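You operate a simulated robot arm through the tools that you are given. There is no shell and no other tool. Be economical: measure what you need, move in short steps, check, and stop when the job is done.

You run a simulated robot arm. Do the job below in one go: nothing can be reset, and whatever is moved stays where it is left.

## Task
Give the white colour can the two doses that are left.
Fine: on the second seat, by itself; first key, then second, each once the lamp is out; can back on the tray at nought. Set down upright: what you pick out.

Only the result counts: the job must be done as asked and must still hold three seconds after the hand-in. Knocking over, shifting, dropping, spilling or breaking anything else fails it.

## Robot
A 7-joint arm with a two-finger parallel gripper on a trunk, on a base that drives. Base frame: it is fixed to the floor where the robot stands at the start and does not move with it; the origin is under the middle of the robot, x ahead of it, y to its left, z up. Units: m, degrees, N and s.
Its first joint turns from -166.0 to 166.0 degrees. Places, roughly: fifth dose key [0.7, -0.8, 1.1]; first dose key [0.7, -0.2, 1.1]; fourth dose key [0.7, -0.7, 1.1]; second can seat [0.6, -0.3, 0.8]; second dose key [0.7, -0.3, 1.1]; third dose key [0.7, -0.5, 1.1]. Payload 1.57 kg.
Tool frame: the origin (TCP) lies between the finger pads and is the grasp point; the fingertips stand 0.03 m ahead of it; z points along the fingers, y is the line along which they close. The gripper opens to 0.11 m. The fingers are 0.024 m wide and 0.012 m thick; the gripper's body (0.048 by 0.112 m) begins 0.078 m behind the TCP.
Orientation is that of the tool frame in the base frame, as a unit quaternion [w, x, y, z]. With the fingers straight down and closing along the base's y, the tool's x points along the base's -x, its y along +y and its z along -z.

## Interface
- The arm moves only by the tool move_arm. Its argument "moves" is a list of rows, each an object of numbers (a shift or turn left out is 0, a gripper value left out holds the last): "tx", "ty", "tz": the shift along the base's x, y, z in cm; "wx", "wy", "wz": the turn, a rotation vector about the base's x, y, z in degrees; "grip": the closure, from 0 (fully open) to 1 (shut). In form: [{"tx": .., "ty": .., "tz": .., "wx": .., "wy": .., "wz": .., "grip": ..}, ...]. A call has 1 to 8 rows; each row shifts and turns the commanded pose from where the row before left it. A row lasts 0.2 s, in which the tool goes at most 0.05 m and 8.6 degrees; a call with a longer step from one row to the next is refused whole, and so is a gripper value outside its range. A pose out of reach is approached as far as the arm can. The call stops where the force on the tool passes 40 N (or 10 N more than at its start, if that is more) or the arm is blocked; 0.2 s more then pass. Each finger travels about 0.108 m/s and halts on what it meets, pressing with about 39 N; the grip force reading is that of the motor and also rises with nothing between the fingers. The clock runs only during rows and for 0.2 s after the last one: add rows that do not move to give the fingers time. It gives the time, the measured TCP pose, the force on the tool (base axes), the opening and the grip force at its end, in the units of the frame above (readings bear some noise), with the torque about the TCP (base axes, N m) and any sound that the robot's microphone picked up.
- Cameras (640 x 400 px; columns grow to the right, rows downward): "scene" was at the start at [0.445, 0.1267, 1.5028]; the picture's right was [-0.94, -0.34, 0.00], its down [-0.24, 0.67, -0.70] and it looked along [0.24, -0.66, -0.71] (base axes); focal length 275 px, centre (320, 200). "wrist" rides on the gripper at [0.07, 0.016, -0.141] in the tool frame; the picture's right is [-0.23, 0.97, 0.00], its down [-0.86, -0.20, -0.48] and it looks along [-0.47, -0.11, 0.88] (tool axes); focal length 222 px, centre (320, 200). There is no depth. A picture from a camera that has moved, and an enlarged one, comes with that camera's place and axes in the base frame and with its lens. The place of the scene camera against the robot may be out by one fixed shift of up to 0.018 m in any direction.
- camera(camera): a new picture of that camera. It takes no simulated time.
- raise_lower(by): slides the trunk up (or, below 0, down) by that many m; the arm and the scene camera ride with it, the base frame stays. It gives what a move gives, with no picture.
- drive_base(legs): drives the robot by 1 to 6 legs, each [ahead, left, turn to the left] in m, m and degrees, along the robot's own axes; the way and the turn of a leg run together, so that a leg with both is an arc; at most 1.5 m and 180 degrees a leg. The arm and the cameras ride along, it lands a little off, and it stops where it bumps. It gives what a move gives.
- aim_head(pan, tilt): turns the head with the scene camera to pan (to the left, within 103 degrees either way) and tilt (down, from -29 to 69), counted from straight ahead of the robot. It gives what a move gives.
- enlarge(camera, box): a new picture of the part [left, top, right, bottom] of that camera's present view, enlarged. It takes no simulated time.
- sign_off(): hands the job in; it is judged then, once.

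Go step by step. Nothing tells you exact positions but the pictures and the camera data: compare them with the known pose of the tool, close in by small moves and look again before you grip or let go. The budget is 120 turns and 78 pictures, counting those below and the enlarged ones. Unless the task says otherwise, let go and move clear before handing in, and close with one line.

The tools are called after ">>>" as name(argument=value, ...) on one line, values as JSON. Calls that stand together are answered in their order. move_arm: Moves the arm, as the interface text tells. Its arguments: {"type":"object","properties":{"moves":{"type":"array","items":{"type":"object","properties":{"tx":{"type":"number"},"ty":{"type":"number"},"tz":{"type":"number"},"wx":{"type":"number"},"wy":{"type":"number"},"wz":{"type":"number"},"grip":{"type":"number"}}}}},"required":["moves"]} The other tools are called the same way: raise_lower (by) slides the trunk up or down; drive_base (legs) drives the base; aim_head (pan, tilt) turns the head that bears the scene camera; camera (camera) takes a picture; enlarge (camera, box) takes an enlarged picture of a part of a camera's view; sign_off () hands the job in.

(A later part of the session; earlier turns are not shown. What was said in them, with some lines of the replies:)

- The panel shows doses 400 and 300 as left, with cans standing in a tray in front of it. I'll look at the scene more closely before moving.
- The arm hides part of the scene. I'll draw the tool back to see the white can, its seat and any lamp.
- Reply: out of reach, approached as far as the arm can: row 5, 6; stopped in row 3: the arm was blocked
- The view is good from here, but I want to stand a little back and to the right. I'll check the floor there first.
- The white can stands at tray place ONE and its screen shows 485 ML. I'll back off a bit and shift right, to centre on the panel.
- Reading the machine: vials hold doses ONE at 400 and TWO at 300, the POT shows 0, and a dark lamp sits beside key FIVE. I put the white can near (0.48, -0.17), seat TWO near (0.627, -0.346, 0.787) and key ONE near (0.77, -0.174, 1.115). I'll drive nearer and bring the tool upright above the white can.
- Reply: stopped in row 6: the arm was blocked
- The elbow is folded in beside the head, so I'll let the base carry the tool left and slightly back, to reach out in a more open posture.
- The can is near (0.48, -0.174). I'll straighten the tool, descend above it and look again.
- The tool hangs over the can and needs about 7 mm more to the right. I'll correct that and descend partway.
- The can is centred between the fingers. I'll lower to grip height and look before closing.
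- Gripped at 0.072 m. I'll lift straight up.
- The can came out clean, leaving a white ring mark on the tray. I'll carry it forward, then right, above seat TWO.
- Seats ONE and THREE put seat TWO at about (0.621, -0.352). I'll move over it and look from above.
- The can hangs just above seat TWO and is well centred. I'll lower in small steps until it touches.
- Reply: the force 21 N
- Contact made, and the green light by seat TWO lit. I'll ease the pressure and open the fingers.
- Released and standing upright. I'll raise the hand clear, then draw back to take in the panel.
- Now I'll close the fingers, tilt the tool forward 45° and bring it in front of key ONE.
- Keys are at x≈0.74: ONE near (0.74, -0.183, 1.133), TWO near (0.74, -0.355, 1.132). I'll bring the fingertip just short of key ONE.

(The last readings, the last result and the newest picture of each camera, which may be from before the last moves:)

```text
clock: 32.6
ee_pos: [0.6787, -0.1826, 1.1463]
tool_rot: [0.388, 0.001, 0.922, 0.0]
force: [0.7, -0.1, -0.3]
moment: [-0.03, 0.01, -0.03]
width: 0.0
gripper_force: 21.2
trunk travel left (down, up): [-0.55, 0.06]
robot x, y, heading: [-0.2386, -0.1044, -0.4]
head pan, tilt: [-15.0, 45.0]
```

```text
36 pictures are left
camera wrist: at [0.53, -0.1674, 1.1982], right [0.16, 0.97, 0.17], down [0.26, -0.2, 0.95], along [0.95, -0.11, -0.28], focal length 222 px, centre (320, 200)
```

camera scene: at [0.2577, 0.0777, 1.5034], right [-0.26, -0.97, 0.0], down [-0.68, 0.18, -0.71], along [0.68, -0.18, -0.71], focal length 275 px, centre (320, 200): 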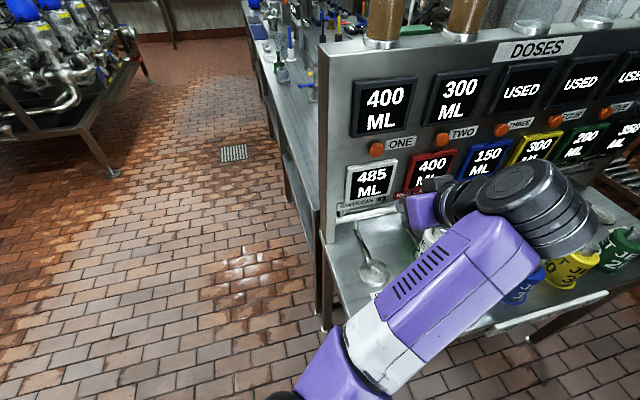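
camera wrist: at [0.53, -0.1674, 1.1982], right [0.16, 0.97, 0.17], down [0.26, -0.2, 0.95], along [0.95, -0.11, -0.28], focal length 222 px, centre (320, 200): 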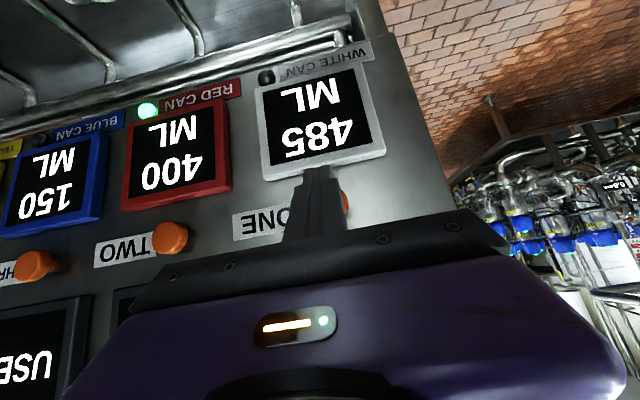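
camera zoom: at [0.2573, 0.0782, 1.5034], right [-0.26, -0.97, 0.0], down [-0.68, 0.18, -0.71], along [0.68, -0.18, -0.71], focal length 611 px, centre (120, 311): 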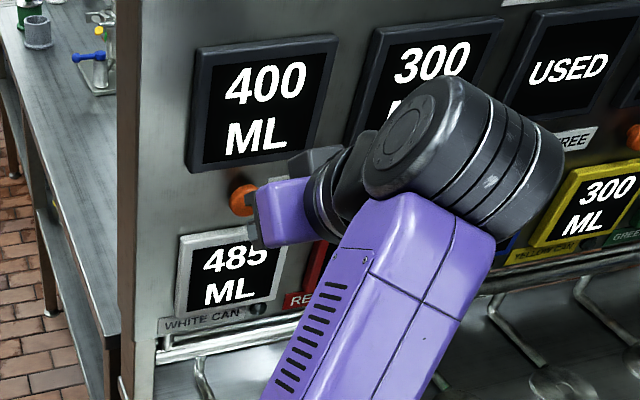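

The fingertip is lined up in front of key ONE. I'll press in with small steps.

>>> move_arm(moves=[{"tx": 1.0, "tz": 0.4, "ty": 0.1}, {"tx": 0.8}])

>>> enlarge(camera="wrist", box=[220, 120, 420, 260])

```text
clock: 33.2
ee_pos: [0.6973, -0.1836, 1.1511]
tool_rot: [0.387, 0.0, 0.922, 0.001]
force: [-1.3, 0.7, -0.8]
moment: [0.04, 0.05, -0.02]
width: 0.0
gripper_force: 21.0
trunk travel left (down, up): [-0.55, 0.06]
robot x, y, heading: [-0.2419, -0.1012, -0.1]
head pan, tilt: [-15.0, 45.0]
heard: click
```

```text
2.86 times, centred on (320, 190) of wrist
camera zoom: at [0.5477, -0.1673, 1.2026], right [0.16, 0.97, 0.17], down [0.26, -0.2, 0.95], along [0.95, -0.11, -0.28], focal length 635 px, centre (320, 229)
```

zoom: 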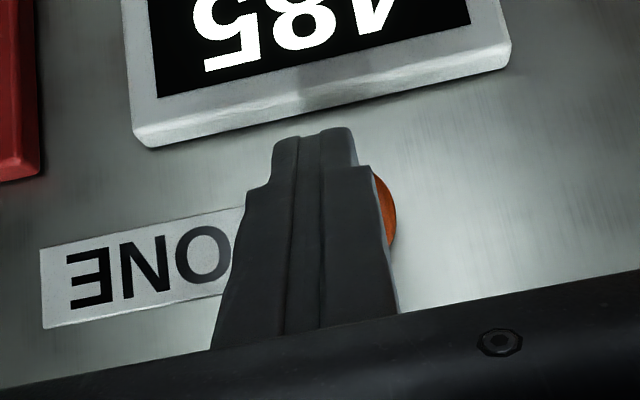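

A click: key ONE has been pressed. I'll draw back and check the screens.

>>> move_arm(moves=[{"tx": -4}, {"tx": -4}, {"tx": -4}])

>>> aim_head(pan=-28, tilt=40)

>>> camera(camera="scene")

```text
clock: 34.0
ee_pos: [0.5754, -0.1805, 1.1511]
tool_rot: [0.388, 0.0, 0.922, 0.002]
force: [0.1, -0.3, 0.1]
moment: [-0.01, 0.03, -0.03]
width: 0.0
gripper_force: 21.2
trunk travel left (down, up): [-0.55, 0.06]
robot x, y, heading: [-0.2376, -0.1051, -0.3]
head pan, tilt: [-15.0, 45.0]
```

```text
clock: 34.7
ee_pos: [0.5754, -0.1824, 1.1511]
tool_rot: [0.387, 0.0, 0.922, 0.002]
force: [-0.1, -0.6, 0.4]
moment: [0.0, -0.01, 0.03]
width: 0.0
gripper_force: 21.5
trunk travel left (down, up): [-0.55, 0.06]
robot x, y, heading: [-0.2373, -0.1025, -0.2]
head pan, tilt: [-28.0, 40.0]
```

```text
34 pictures are left
camera scene: at [0.2541, 0.0592, 1.5106], right [-0.47, -0.88, 0.0], down [-0.57, 0.3, -0.77], along [0.68, -0.36, -0.64], focal length 275 px, centre (320, 200)
```

scene: 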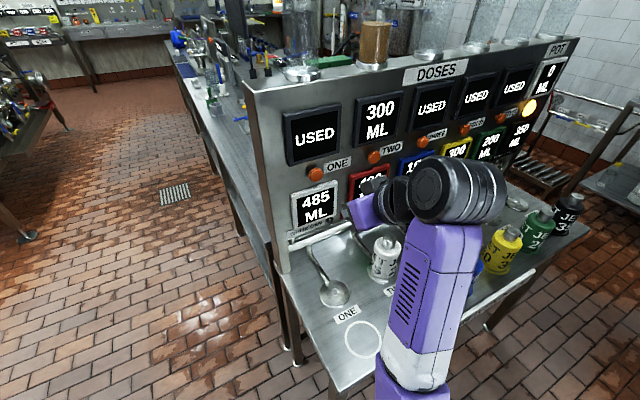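

Dose ONE now shows USED and the lamp is lit. I'll line up with key TWO at a safe distance while the dose runs.

>>> move_arm(moves=[{"ty": -4.5}, {"ty": -4.5}, {"ty": -4.5}, {"ty": -3.9}, {}, {}, {}, {}])

>>> enlarge(camera="scene", box=[240, 20, 600, 245])

>>> camera(camera="wrist")

```text
clock: 36.5
ee_pos: [0.5749, -0.3572, 1.1507]
tool_rot: [0.388, 0.0, 0.922, 0.002]
force: [0.2, 0.2, -0.7]
moment: [0.0, 0.03, -0.01]
width: 0.0001
gripper_force: 21.5
trunk travel left (down, up): [-0.55, 0.06]
robot x, y, heading: [-0.2377, -0.1021, -0.3]
head pan, tilt: [-28.0, 40.0]
```

```text
1.78 times, centred on (420, 132) of scene
camera zoom: at [0.2541, 0.059, 1.5106], right [-0.47, -0.88, 0.0], down [-0.57, 0.3, -0.77], along [0.68, -0.36, -0.64], focal length 489 px, centre (142, 320)
```

zoom: 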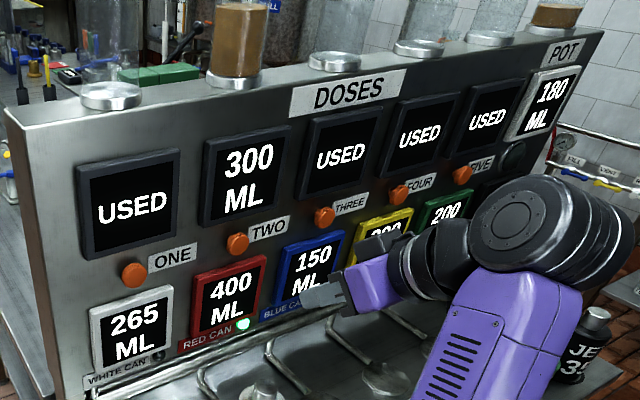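

```text
32 pictures are left
camera wrist: at [0.4266, -0.3415, 1.2026], right [0.16, 0.97, 0.17], down [0.26, -0.2, 0.95], along [0.95, -0.11, -0.28], focal length 222 px, centre (320, 200)
```

wrist: 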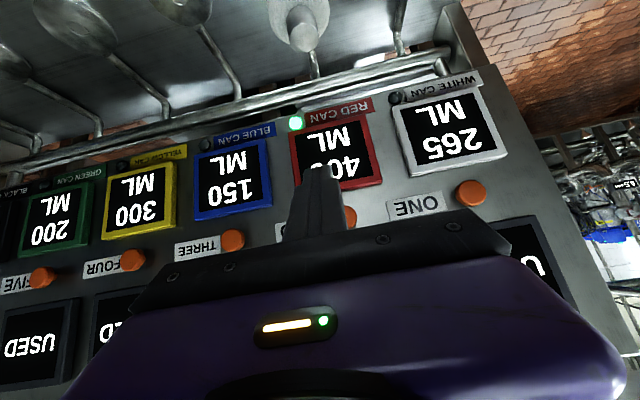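

White now needs 265 ML and the pot holds 180. I'll confirm that the lamp is out and the readings have settled.

>>> move_arm(moves=[{}, {}, {}, {}])

>>> enlarge(camera="scene", box=[440, 20, 600, 130])

>>> enlarge(camera="scene", box=[280, 120, 440, 240])

```text
clock: 37.5
ee_pos: [0.5768, -0.3574, 1.1512]
tool_rot: [0.388, 0.001, 0.922, 0.001]
force: [-0.5, 0.2, -0.5]
moment: [-0.01, -0.04, 0.03]
width: 0.0
gripper_force: 21.3
trunk travel left (down, up): [-0.55, 0.06]
robot x, y, heading: [-0.241, -0.0974, -0.2]
head pan, tilt: [-28.0, 40.0]
```

```text
3.64 times, centred on (520, 75) of scene
camera zoom: at [0.2541, 0.0591, 1.5106], right [-0.47, -0.88, 0.0], down [-0.57, 0.3, -0.77], along [0.68, -0.36, -0.64], focal length 1000 px, centre (-407, 654)
```

zoom: 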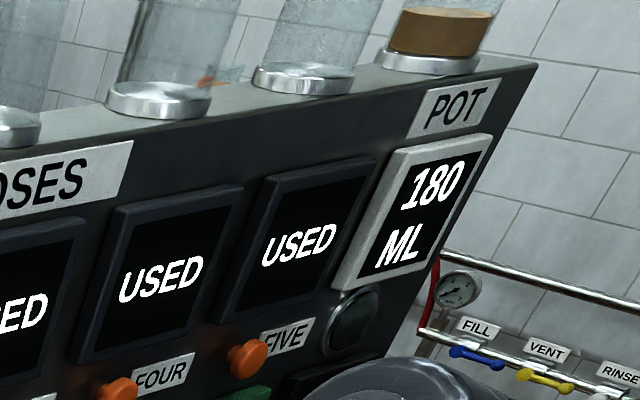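

```text
3.33 times, centred on (360, 180) of scene
camera zoom: at [0.2541, 0.0591, 1.5106], right [-0.47, -0.88, 0.0], down [-0.57, 0.3, -0.77], along [0.68, -0.36, -0.64], focal length 916 px, centre (187, 267)
```

zoom: 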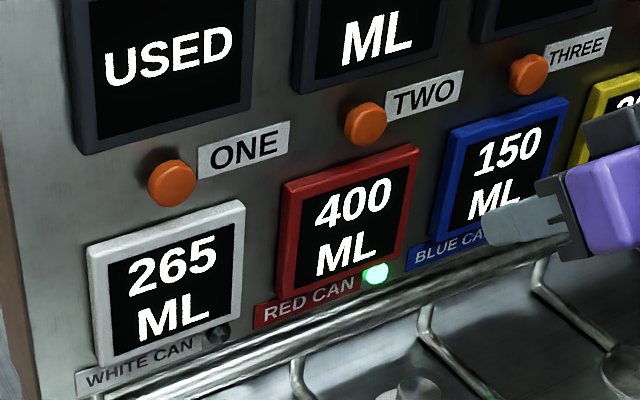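

The lamp is out and the readings are steady. I'll approach key TWO and check alignment.

>>> move_arm(moves=[{"tx": 4}, {"tx": 4}, {"tx": 2}])

>>> camera(camera="wrist")

```text
clock: 38.3
ee_pos: [0.6759, -0.3569, 1.1503]
tool_rot: [0.387, 0.0, 0.922, 0.001]
force: [-0.1, -0.1, -0.2]
moment: [-0.01, 0.0, 0.0]
width: 0.0
gripper_force: 20.7
trunk travel left (down, up): [-0.55, 0.06]
robot x, y, heading: [-0.2401, -0.1012, -0.1]
head pan, tilt: [-28.0, 40.0]
```

```text
29 pictures are left
camera wrist: at [0.527, -0.3416, 1.2028], right [0.16, 0.97, 0.16], down [0.26, -0.2, 0.95], along [0.95, -0.11, -0.28], focal length 222 px, centre (320, 200)
```

wrist: 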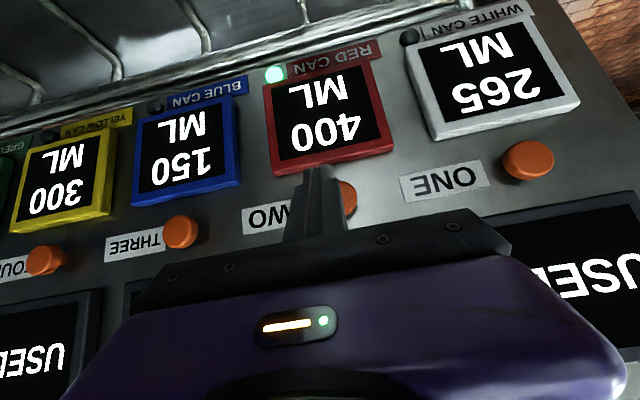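

>>> move_arm(moves=[{"ty": 0.6}, {"tx": 1.2}, {"tx": 0.8}])

```text
clock: 39.1
ee_pos: [0.6956, -0.35, 1.151]
tool_rot: [0.388, 0.001, 0.922, 0.001]
force: [-2.1, -0.2, 0.5]
moment: [0.0, 0.03, 0.03]
width: 0.0001
gripper_force: 21.0
trunk travel left (down, up): [-0.55, 0.06]
robot x, y, heading: [-0.2362, -0.1024, -0.2]
head pan, tilt: [-28.0, 40.0]
heard: click
```

Key TWO clicked. I'll back off and watch the dose.

>>> move_arm(moves=[{"tx": -4}, {"tx": -4}, {"tx": -4}, {}, {}, {}, {}, {}])

>>> enlarge(camera="scene", box=[240, 20, 600, 245])

```text
clock: 40.9
ee_pos: [0.5765, -0.3499, 1.1516]
tool_rot: [0.388, 0.0, 0.922, 0.002]
force: [-0.6, 0.1, 0.1]
moment: [-0.01, 0.0, 0.0]
width: 0.0
gripper_force: 21.4
trunk travel left (down, up): [-0.55, 0.06]
robot x, y, heading: [-0.2377, -0.1003, 0.1]
head pan, tilt: [-28.0, 40.0]
```

```text
1.78 times, centred on (420, 132) of scene
camera zoom: at [0.2541, 0.0591, 1.5106], right [-0.47, -0.88, 0.0], down [-0.57, 0.3, -0.77], along [0.68, -0.36, -0.64], focal length 489 px, centre (142, 320)
```

zoom: 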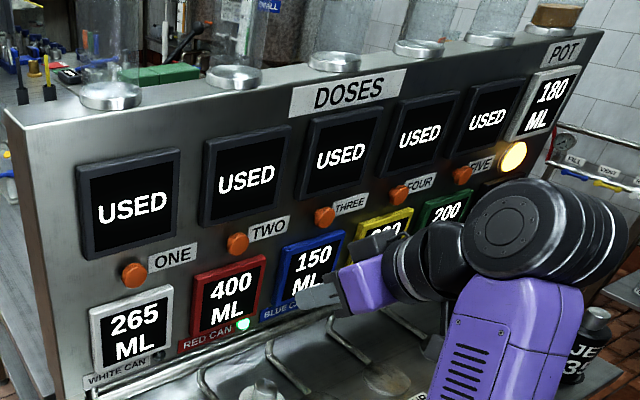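

The lamp is lit and dose TWO is running. Meanwhile I'll turn the tool back to vertical, clear of everything, and open it.

>>> move_arm(moves=[{"tx": -3, "wy": 7.6, "grip": 0}, {"tx": -3, "wy": 7.6}, {"tx": -1, "wy": 7.6}, {"wy": 7.6}, {"wy": 7.6}, {"wy": 7.6}, {}, {}])

>>> enlarge(camera="scene", box=[240, 20, 600, 245])

```text
clock: 42.7
ee_pos: [0.5066, -0.3506, 1.1503]
tool_rot: [0.0, 0.001, 1.0, 0.001]
force: [1.0, -1.0, 0.1]
moment: [0.01, -0.02, 0.0]
width: 0.1101
gripper_force: 0.0
trunk travel left (down, up): [-0.55, 0.06]
robot x, y, heading: [-0.2423, -0.1008, -0.1]
head pan, tilt: [-28.0, 40.0]
```

```text
1.78 times, centred on (420, 132) of scene
camera zoom: at [0.2541, 0.059, 1.5106], right [-0.47, -0.88, 0.0], down [-0.57, 0.3, -0.77], along [0.68, -0.36, -0.64], focal length 489 px, centre (142, 320)
```

zoom: 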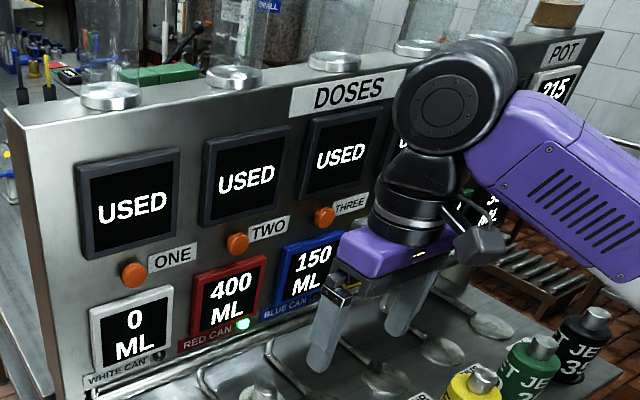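

White is at 0 ML and the pot at 215. I'll move back above the can on seat TWO and check the lamp.

>>> move_arm(moves=[{"tx": 4, "ty": 0.1}, {"tx": 4}, {"tx": 3.7}, {"tz": -4}, {"tz": -4}, {"tz": -4}])

>>> camera(camera="wrist")

>>> camera(camera="scene")

```text
clock: 44.1
ee_pos: [0.6232, -0.3503, 1.0315]
tool_rot: [0.001, 0.0, 1.0, 0.001]
force: [0.3, -0.6, 0.5]
moment: [0.01, -0.01, -0.01]
width: 0.1099
gripper_force: 0.0
trunk travel left (down, up): [-0.55, 0.06]
robot x, y, heading: [-0.2385, -0.1036, 0.2]
head pan, tilt: [-28.0, 40.0]
```

```text
26 pictures are left
camera wrist: at [0.5539, -0.3345, 1.1756], right [0.23, 0.97, 0.0], down [0.85, -0.2, 0.48], along [0.47, -0.11, -0.88], focal length 222 px, centre (320, 200)
```

wrist: 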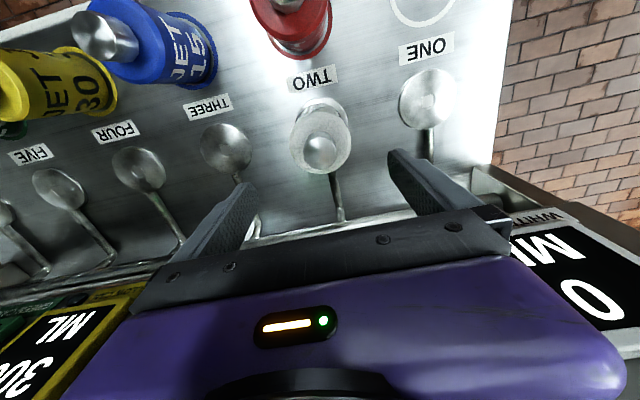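

```text
25 pictures are left
camera scene: at [0.254, 0.059, 1.5107], right [-0.47, -0.88, 0.0], down [-0.57, 0.3, -0.77], along [0.68, -0.36, -0.64], focal length 275 px, centre (320, 200)
```

scene: 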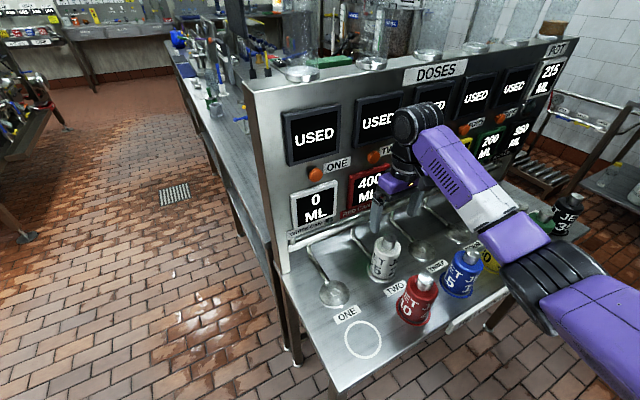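

The can is centred under the tool and the dose has finished. I'll lower and grip.

>>> move_arm(moves=[{"tz": -4}, {"tz": -4}, {"tz": -4}, {"tz": -2.7}, {}])

>>> camera(camera="wrist")

>>> enlarge(camera="scene", box=[440, 20, 600, 130])

```text
clock: 45.3
ee_pos: [0.6229, -0.3507, 0.8848]
tool_rot: [0.0, 0.0, 1.0, 0.0]
force: [1.0, -0.6, 1.1]
moment: [-0.01, 0.0, 0.03]
width: 0.1103
gripper_force: 0.2
trunk travel left (down, up): [-0.55, 0.06]
robot x, y, heading: [-0.2428, -0.1063, -0.2]
head pan, tilt: [-28.0, 40.0]
```

```text
24 pictures are left
camera wrist: at [0.5547, -0.3346, 1.0287], right [0.23, 0.97, 0.0], down [0.85, -0.2, 0.48], along [0.47, -0.11, -0.88], focal length 222 px, centre (320, 200)
```

wrist: 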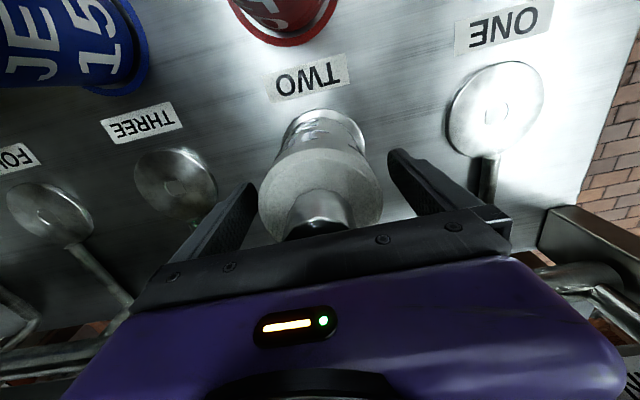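

```text
3.64 times, centred on (520, 75) of scene
camera zoom: at [0.2541, 0.0591, 1.5106], right [-0.47, -0.88, 0.0], down [-0.57, 0.3, -0.77], along [0.68, -0.36, -0.64], focal length 1000 px, centre (-407, 654)
```

zoom: 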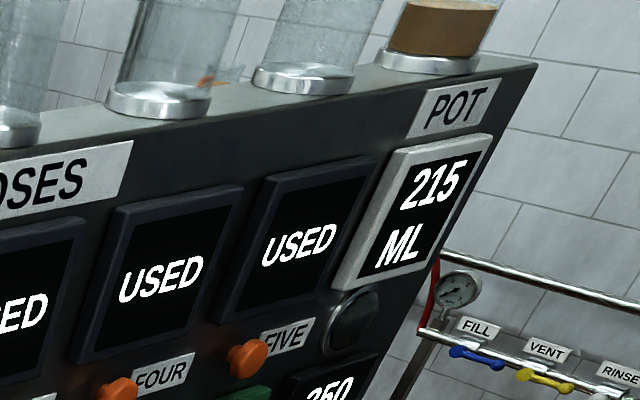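

Lamp out, pot steady at 215, white at nought. I'll grip, lift, and carry the can back the same way.

>>> move_arm(moves=[{"grip": 0.3}, {"grip": 0.5}, {"grip": 0.6}, {}, {}, {"tz": 1}, {"tz": 4}, {"tz": 4}])

>>> move_arm(moves=[{"tz": 2.5, "ty": 2}, {"ty": 4}, {"ty": 4}, {"ty": 4}, {"ty": 2.7}, {"tx": -4}, {"tx": -4}, {"tx": -3}])

>>> camera(camera="wrist")

>>> camera(camera="scene")

```text
clock: 47.1
ee_pos: [0.6237, -0.35, 0.9724]
tool_rot: [0.0, 0.001, 1.0, 0.0]
force: [-0.2, 1.2, -7.2]
moment: [-0.03, -0.04, 0.01]
width: 0.0721
gripper_force: 39.0
trunk travel left (down, up): [-0.55, 0.06]
robot x, y, heading: [-0.2384, -0.1009, -0.1]
head pan, tilt: [-28.0, 40.0]
```

```text
clock: 48.9
ee_pos: [0.5147, -0.182, 0.9996]
tool_rot: [-0.001, 0.001, 1.0, 0.001]
force: [0.5, -0.1, -7.0]
moment: [-0.03, -0.03, 0.02]
width: 0.0721
gripper_force: 39.5
trunk travel left (down, up): [-0.55, 0.06]
robot x, y, heading: [-0.2399, -0.1008, -0.1]
head pan, tilt: [-28.0, 40.0]
```

```text
22 pictures are left
camera wrist: at [0.4456, -0.1668, 1.1435], right [0.23, 0.97, 0.0], down [0.86, -0.2, 0.48], along [0.47, -0.11, -0.88], focal length 222 px, centre (320, 200)
```

wrist: 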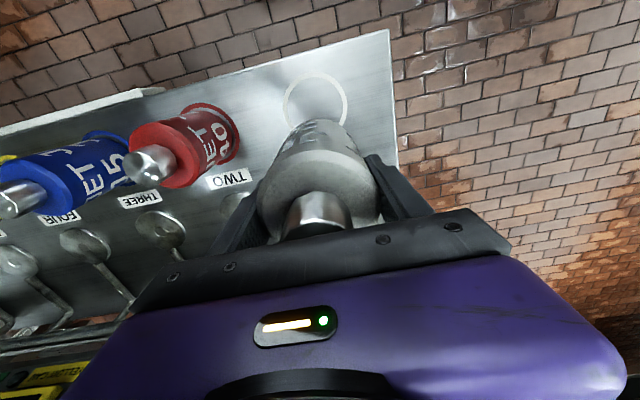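

```text
21 pictures are left
camera scene: at [0.2545, 0.0594, 1.5104], right [-0.47, -0.88, 0.0], down [-0.57, 0.3, -0.77], along [0.68, -0.36, -0.64], focal length 275 px, centre (320, 200)
```

scene: 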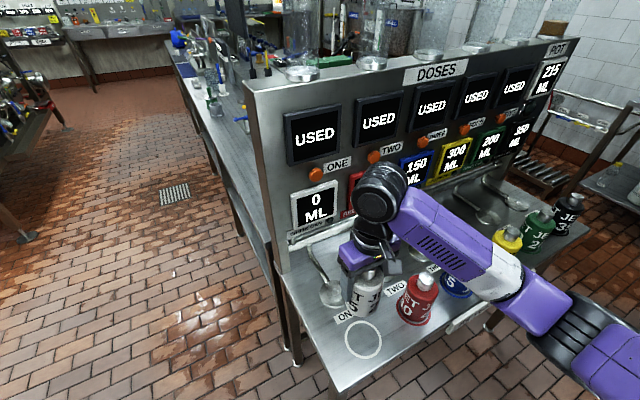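

The ring is ahead at about (0.48, -0.182). I'll move over the can's original spot and lower almost to the tray.

>>> move_arm(moves=[{"tx": -3, "ty": -0.15}, {"tz": -4}, {"tz": -4}, {"tz": -2.5}, {}])

>>> camera(camera="wrist")

>>> enlarge(camera="scene", box=[280, 220, 480, 400])

```text
clock: 50.1
ee_pos: [0.4842, -0.183, 0.894]
tool_rot: [0.0, 0.001, 1.0, 0.001]
force: [-0.5, 1.0, -7.0]
moment: [0.01, 0.0, -0.01]
width: 0.0719
gripper_force: 38.8
trunk travel left (down, up): [-0.55, 0.06]
robot x, y, heading: [-0.2408, -0.1002, -0.1]
head pan, tilt: [-28.0, 40.0]
```

```text
20 pictures are left
camera wrist: at [0.4148, -0.168, 1.0385], right [0.23, 0.97, 0.0], down [0.85, -0.2, 0.48], along [0.47, -0.11, -0.88], focal length 222 px, centre (320, 200)
```

wrist: 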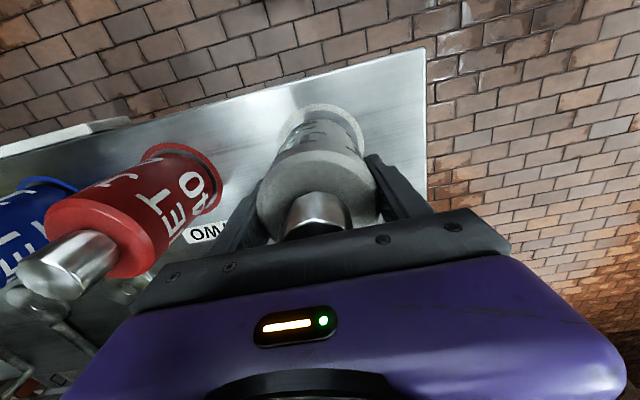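

```text
2.22 times, centred on (380, 310) of scene
camera zoom: at [0.2542, 0.0591, 1.5105], right [-0.47, -0.88, 0.0], down [-0.57, 0.3, -0.77], along [0.68, -0.36, -0.64], focal length 611 px, centre (187, -44)
```

zoom: 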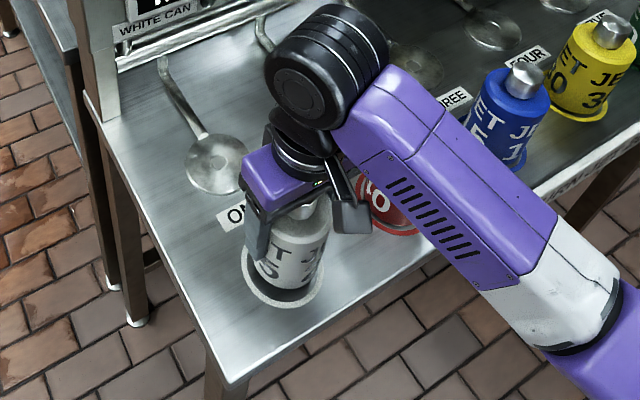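

>>> move_arm(moves=[{"tz": -0.5}, {"tz": -0.5}, {}])

>>> move_arm(moves=[{"tz": -0.3}, {}])

```text
clock: 50.9
ee_pos: [0.4839, -0.1837, 0.8844]
tool_rot: [0.0, 0.001, 1.0, 0.001]
force: [-0.1, -0.7, -7.4]
moment: [-0.02, -0.01, -0.03]
width: 0.0723
gripper_force: 39.3
trunk travel left (down, up): [-0.55, 0.06]
robot x, y, heading: [-0.2419, -0.1043, -0.1]
head pan, tilt: [-28.0, 40.0]
```

```text
clock: 51.5
ee_pos: [0.484, -0.1838, 0.8815]
tool_rot: [0.0, 0.002, 1.0, 0.001]
force: [-0.1, 1.1, -6.9]
moment: [0.0, -0.04, 0.01]
width: 0.0719
gripper_force: 38.8
trunk travel left (down, up): [-0.55, 0.06]
robot x, y, heading: [-0.2388, -0.1009, -0.1]
head pan, tilt: [-28.0, 40.0]
```

>>> move_arm(moves=[{"tz": -0.2}, {}])

>>> move_arm(moves=[{"tz": -0.2}, {}])

```text
clock: 52.1
ee_pos: [0.4844, -0.1839, 0.8786]
tool_rot: [0.0, 0.001, 1.0, 0.001]
force: [-0.6, 1.2, -8.4]
moment: [-0.06, -0.01, 0.01]
width: 0.0721
gripper_force: 38.8
trunk travel left (down, up): [-0.55, 0.06]
robot x, y, heading: [-0.2374, -0.1039, -0.1]
head pan, tilt: [-28.0, 40.0]
```

```text
clock: 52.7
ee_pos: [0.484, -0.1834, 0.8784]
tool_rot: [0.0, 0.001, 1.0, 0.001]
force: [-2.8, 1.8, 17.6]
moment: [-0.27, 1.08, -0.11]
width: 0.0722
gripper_force: 39.3
trunk travel left (down, up): [-0.55, 0.06]
robot x, y, heading: [-0.2382, -0.1019, 0.0]
head pan, tilt: [-28.0, 40.0]
```

The can is on the tray. I'll ease off, open the fingers and rise straight up.

>>> move_arm(moves=[{"tz": 0.2}, {"grip": 0.5}, {"grip": 0.3}, {"grip": 0}, {}, {}])

>>> move_arm(moves=[{"tz": 3}, {"tz": 4}, {"tz": 4}, {"tz": 4}, {"tz": 4}, {"tx": 4}])

>>> camera(camera="scene")

>>> camera(camera="wrist")

```text
clock: 54.1
ee_pos: [0.485, -0.1844, 0.8791]
tool_rot: [0.0, 0.0, 1.0, 0.002]
force: [-0.4, -0.2, -1.1]
moment: [0.0, 0.03, -0.02]
width: 0.11
gripper_force: 0.1
trunk travel left (down, up): [-0.55, 0.06]
robot x, y, heading: [-0.241, -0.1001, 0.0]
head pan, tilt: [-28.0, 40.0]
```

```text
clock: 55.5
ee_pos: [0.5243, -0.1853, 1.07]
tool_rot: [0.0, 0.001, 1.0, 0.001]
force: [0.0, -0.2, 0.0]
moment: [0.02, 0.01, -0.03]
width: 0.1102
gripper_force: 0.1
trunk travel left (down, up): [-0.55, 0.06]
robot x, y, heading: [-0.24, -0.1055, -0.4]
head pan, tilt: [-28.0, 40.0]
```

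```text
18 pictures are left
camera scene: at [0.2537, 0.0588, 1.5107], right [-0.47, -0.88, 0.0], down [-0.57, 0.3, -0.77], along [0.68, -0.36, -0.64], focal length 275 px, centre (320, 200)
```

scene: 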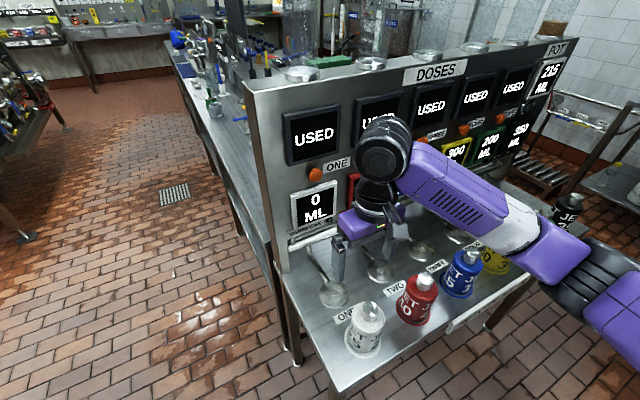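

```text
17 pictures are left
camera wrist: at [0.4544, -0.1688, 1.2135], right [0.23, 0.97, 0.0], down [0.85, -0.2, 0.48], along [0.47, -0.11, -0.88], focal length 222 px, centre (320, 200)
```

wrist: 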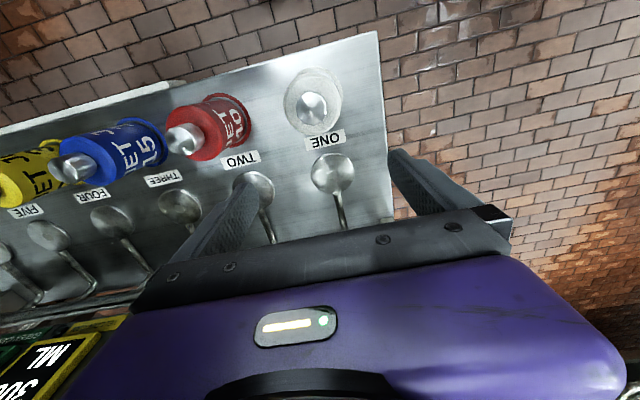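

The white can stands upright on its ring at place ONE. Its screen reads 0 ML, both doses show USED, the other cans haven't moved and the hand is clear, so I'll hand in.

>>> sign_off()

```text
The job is handed in.
```

The white can got both remaining doses on the second seat, reads 0 ML, and is back upright on its ring on the tray; the job is handed in.
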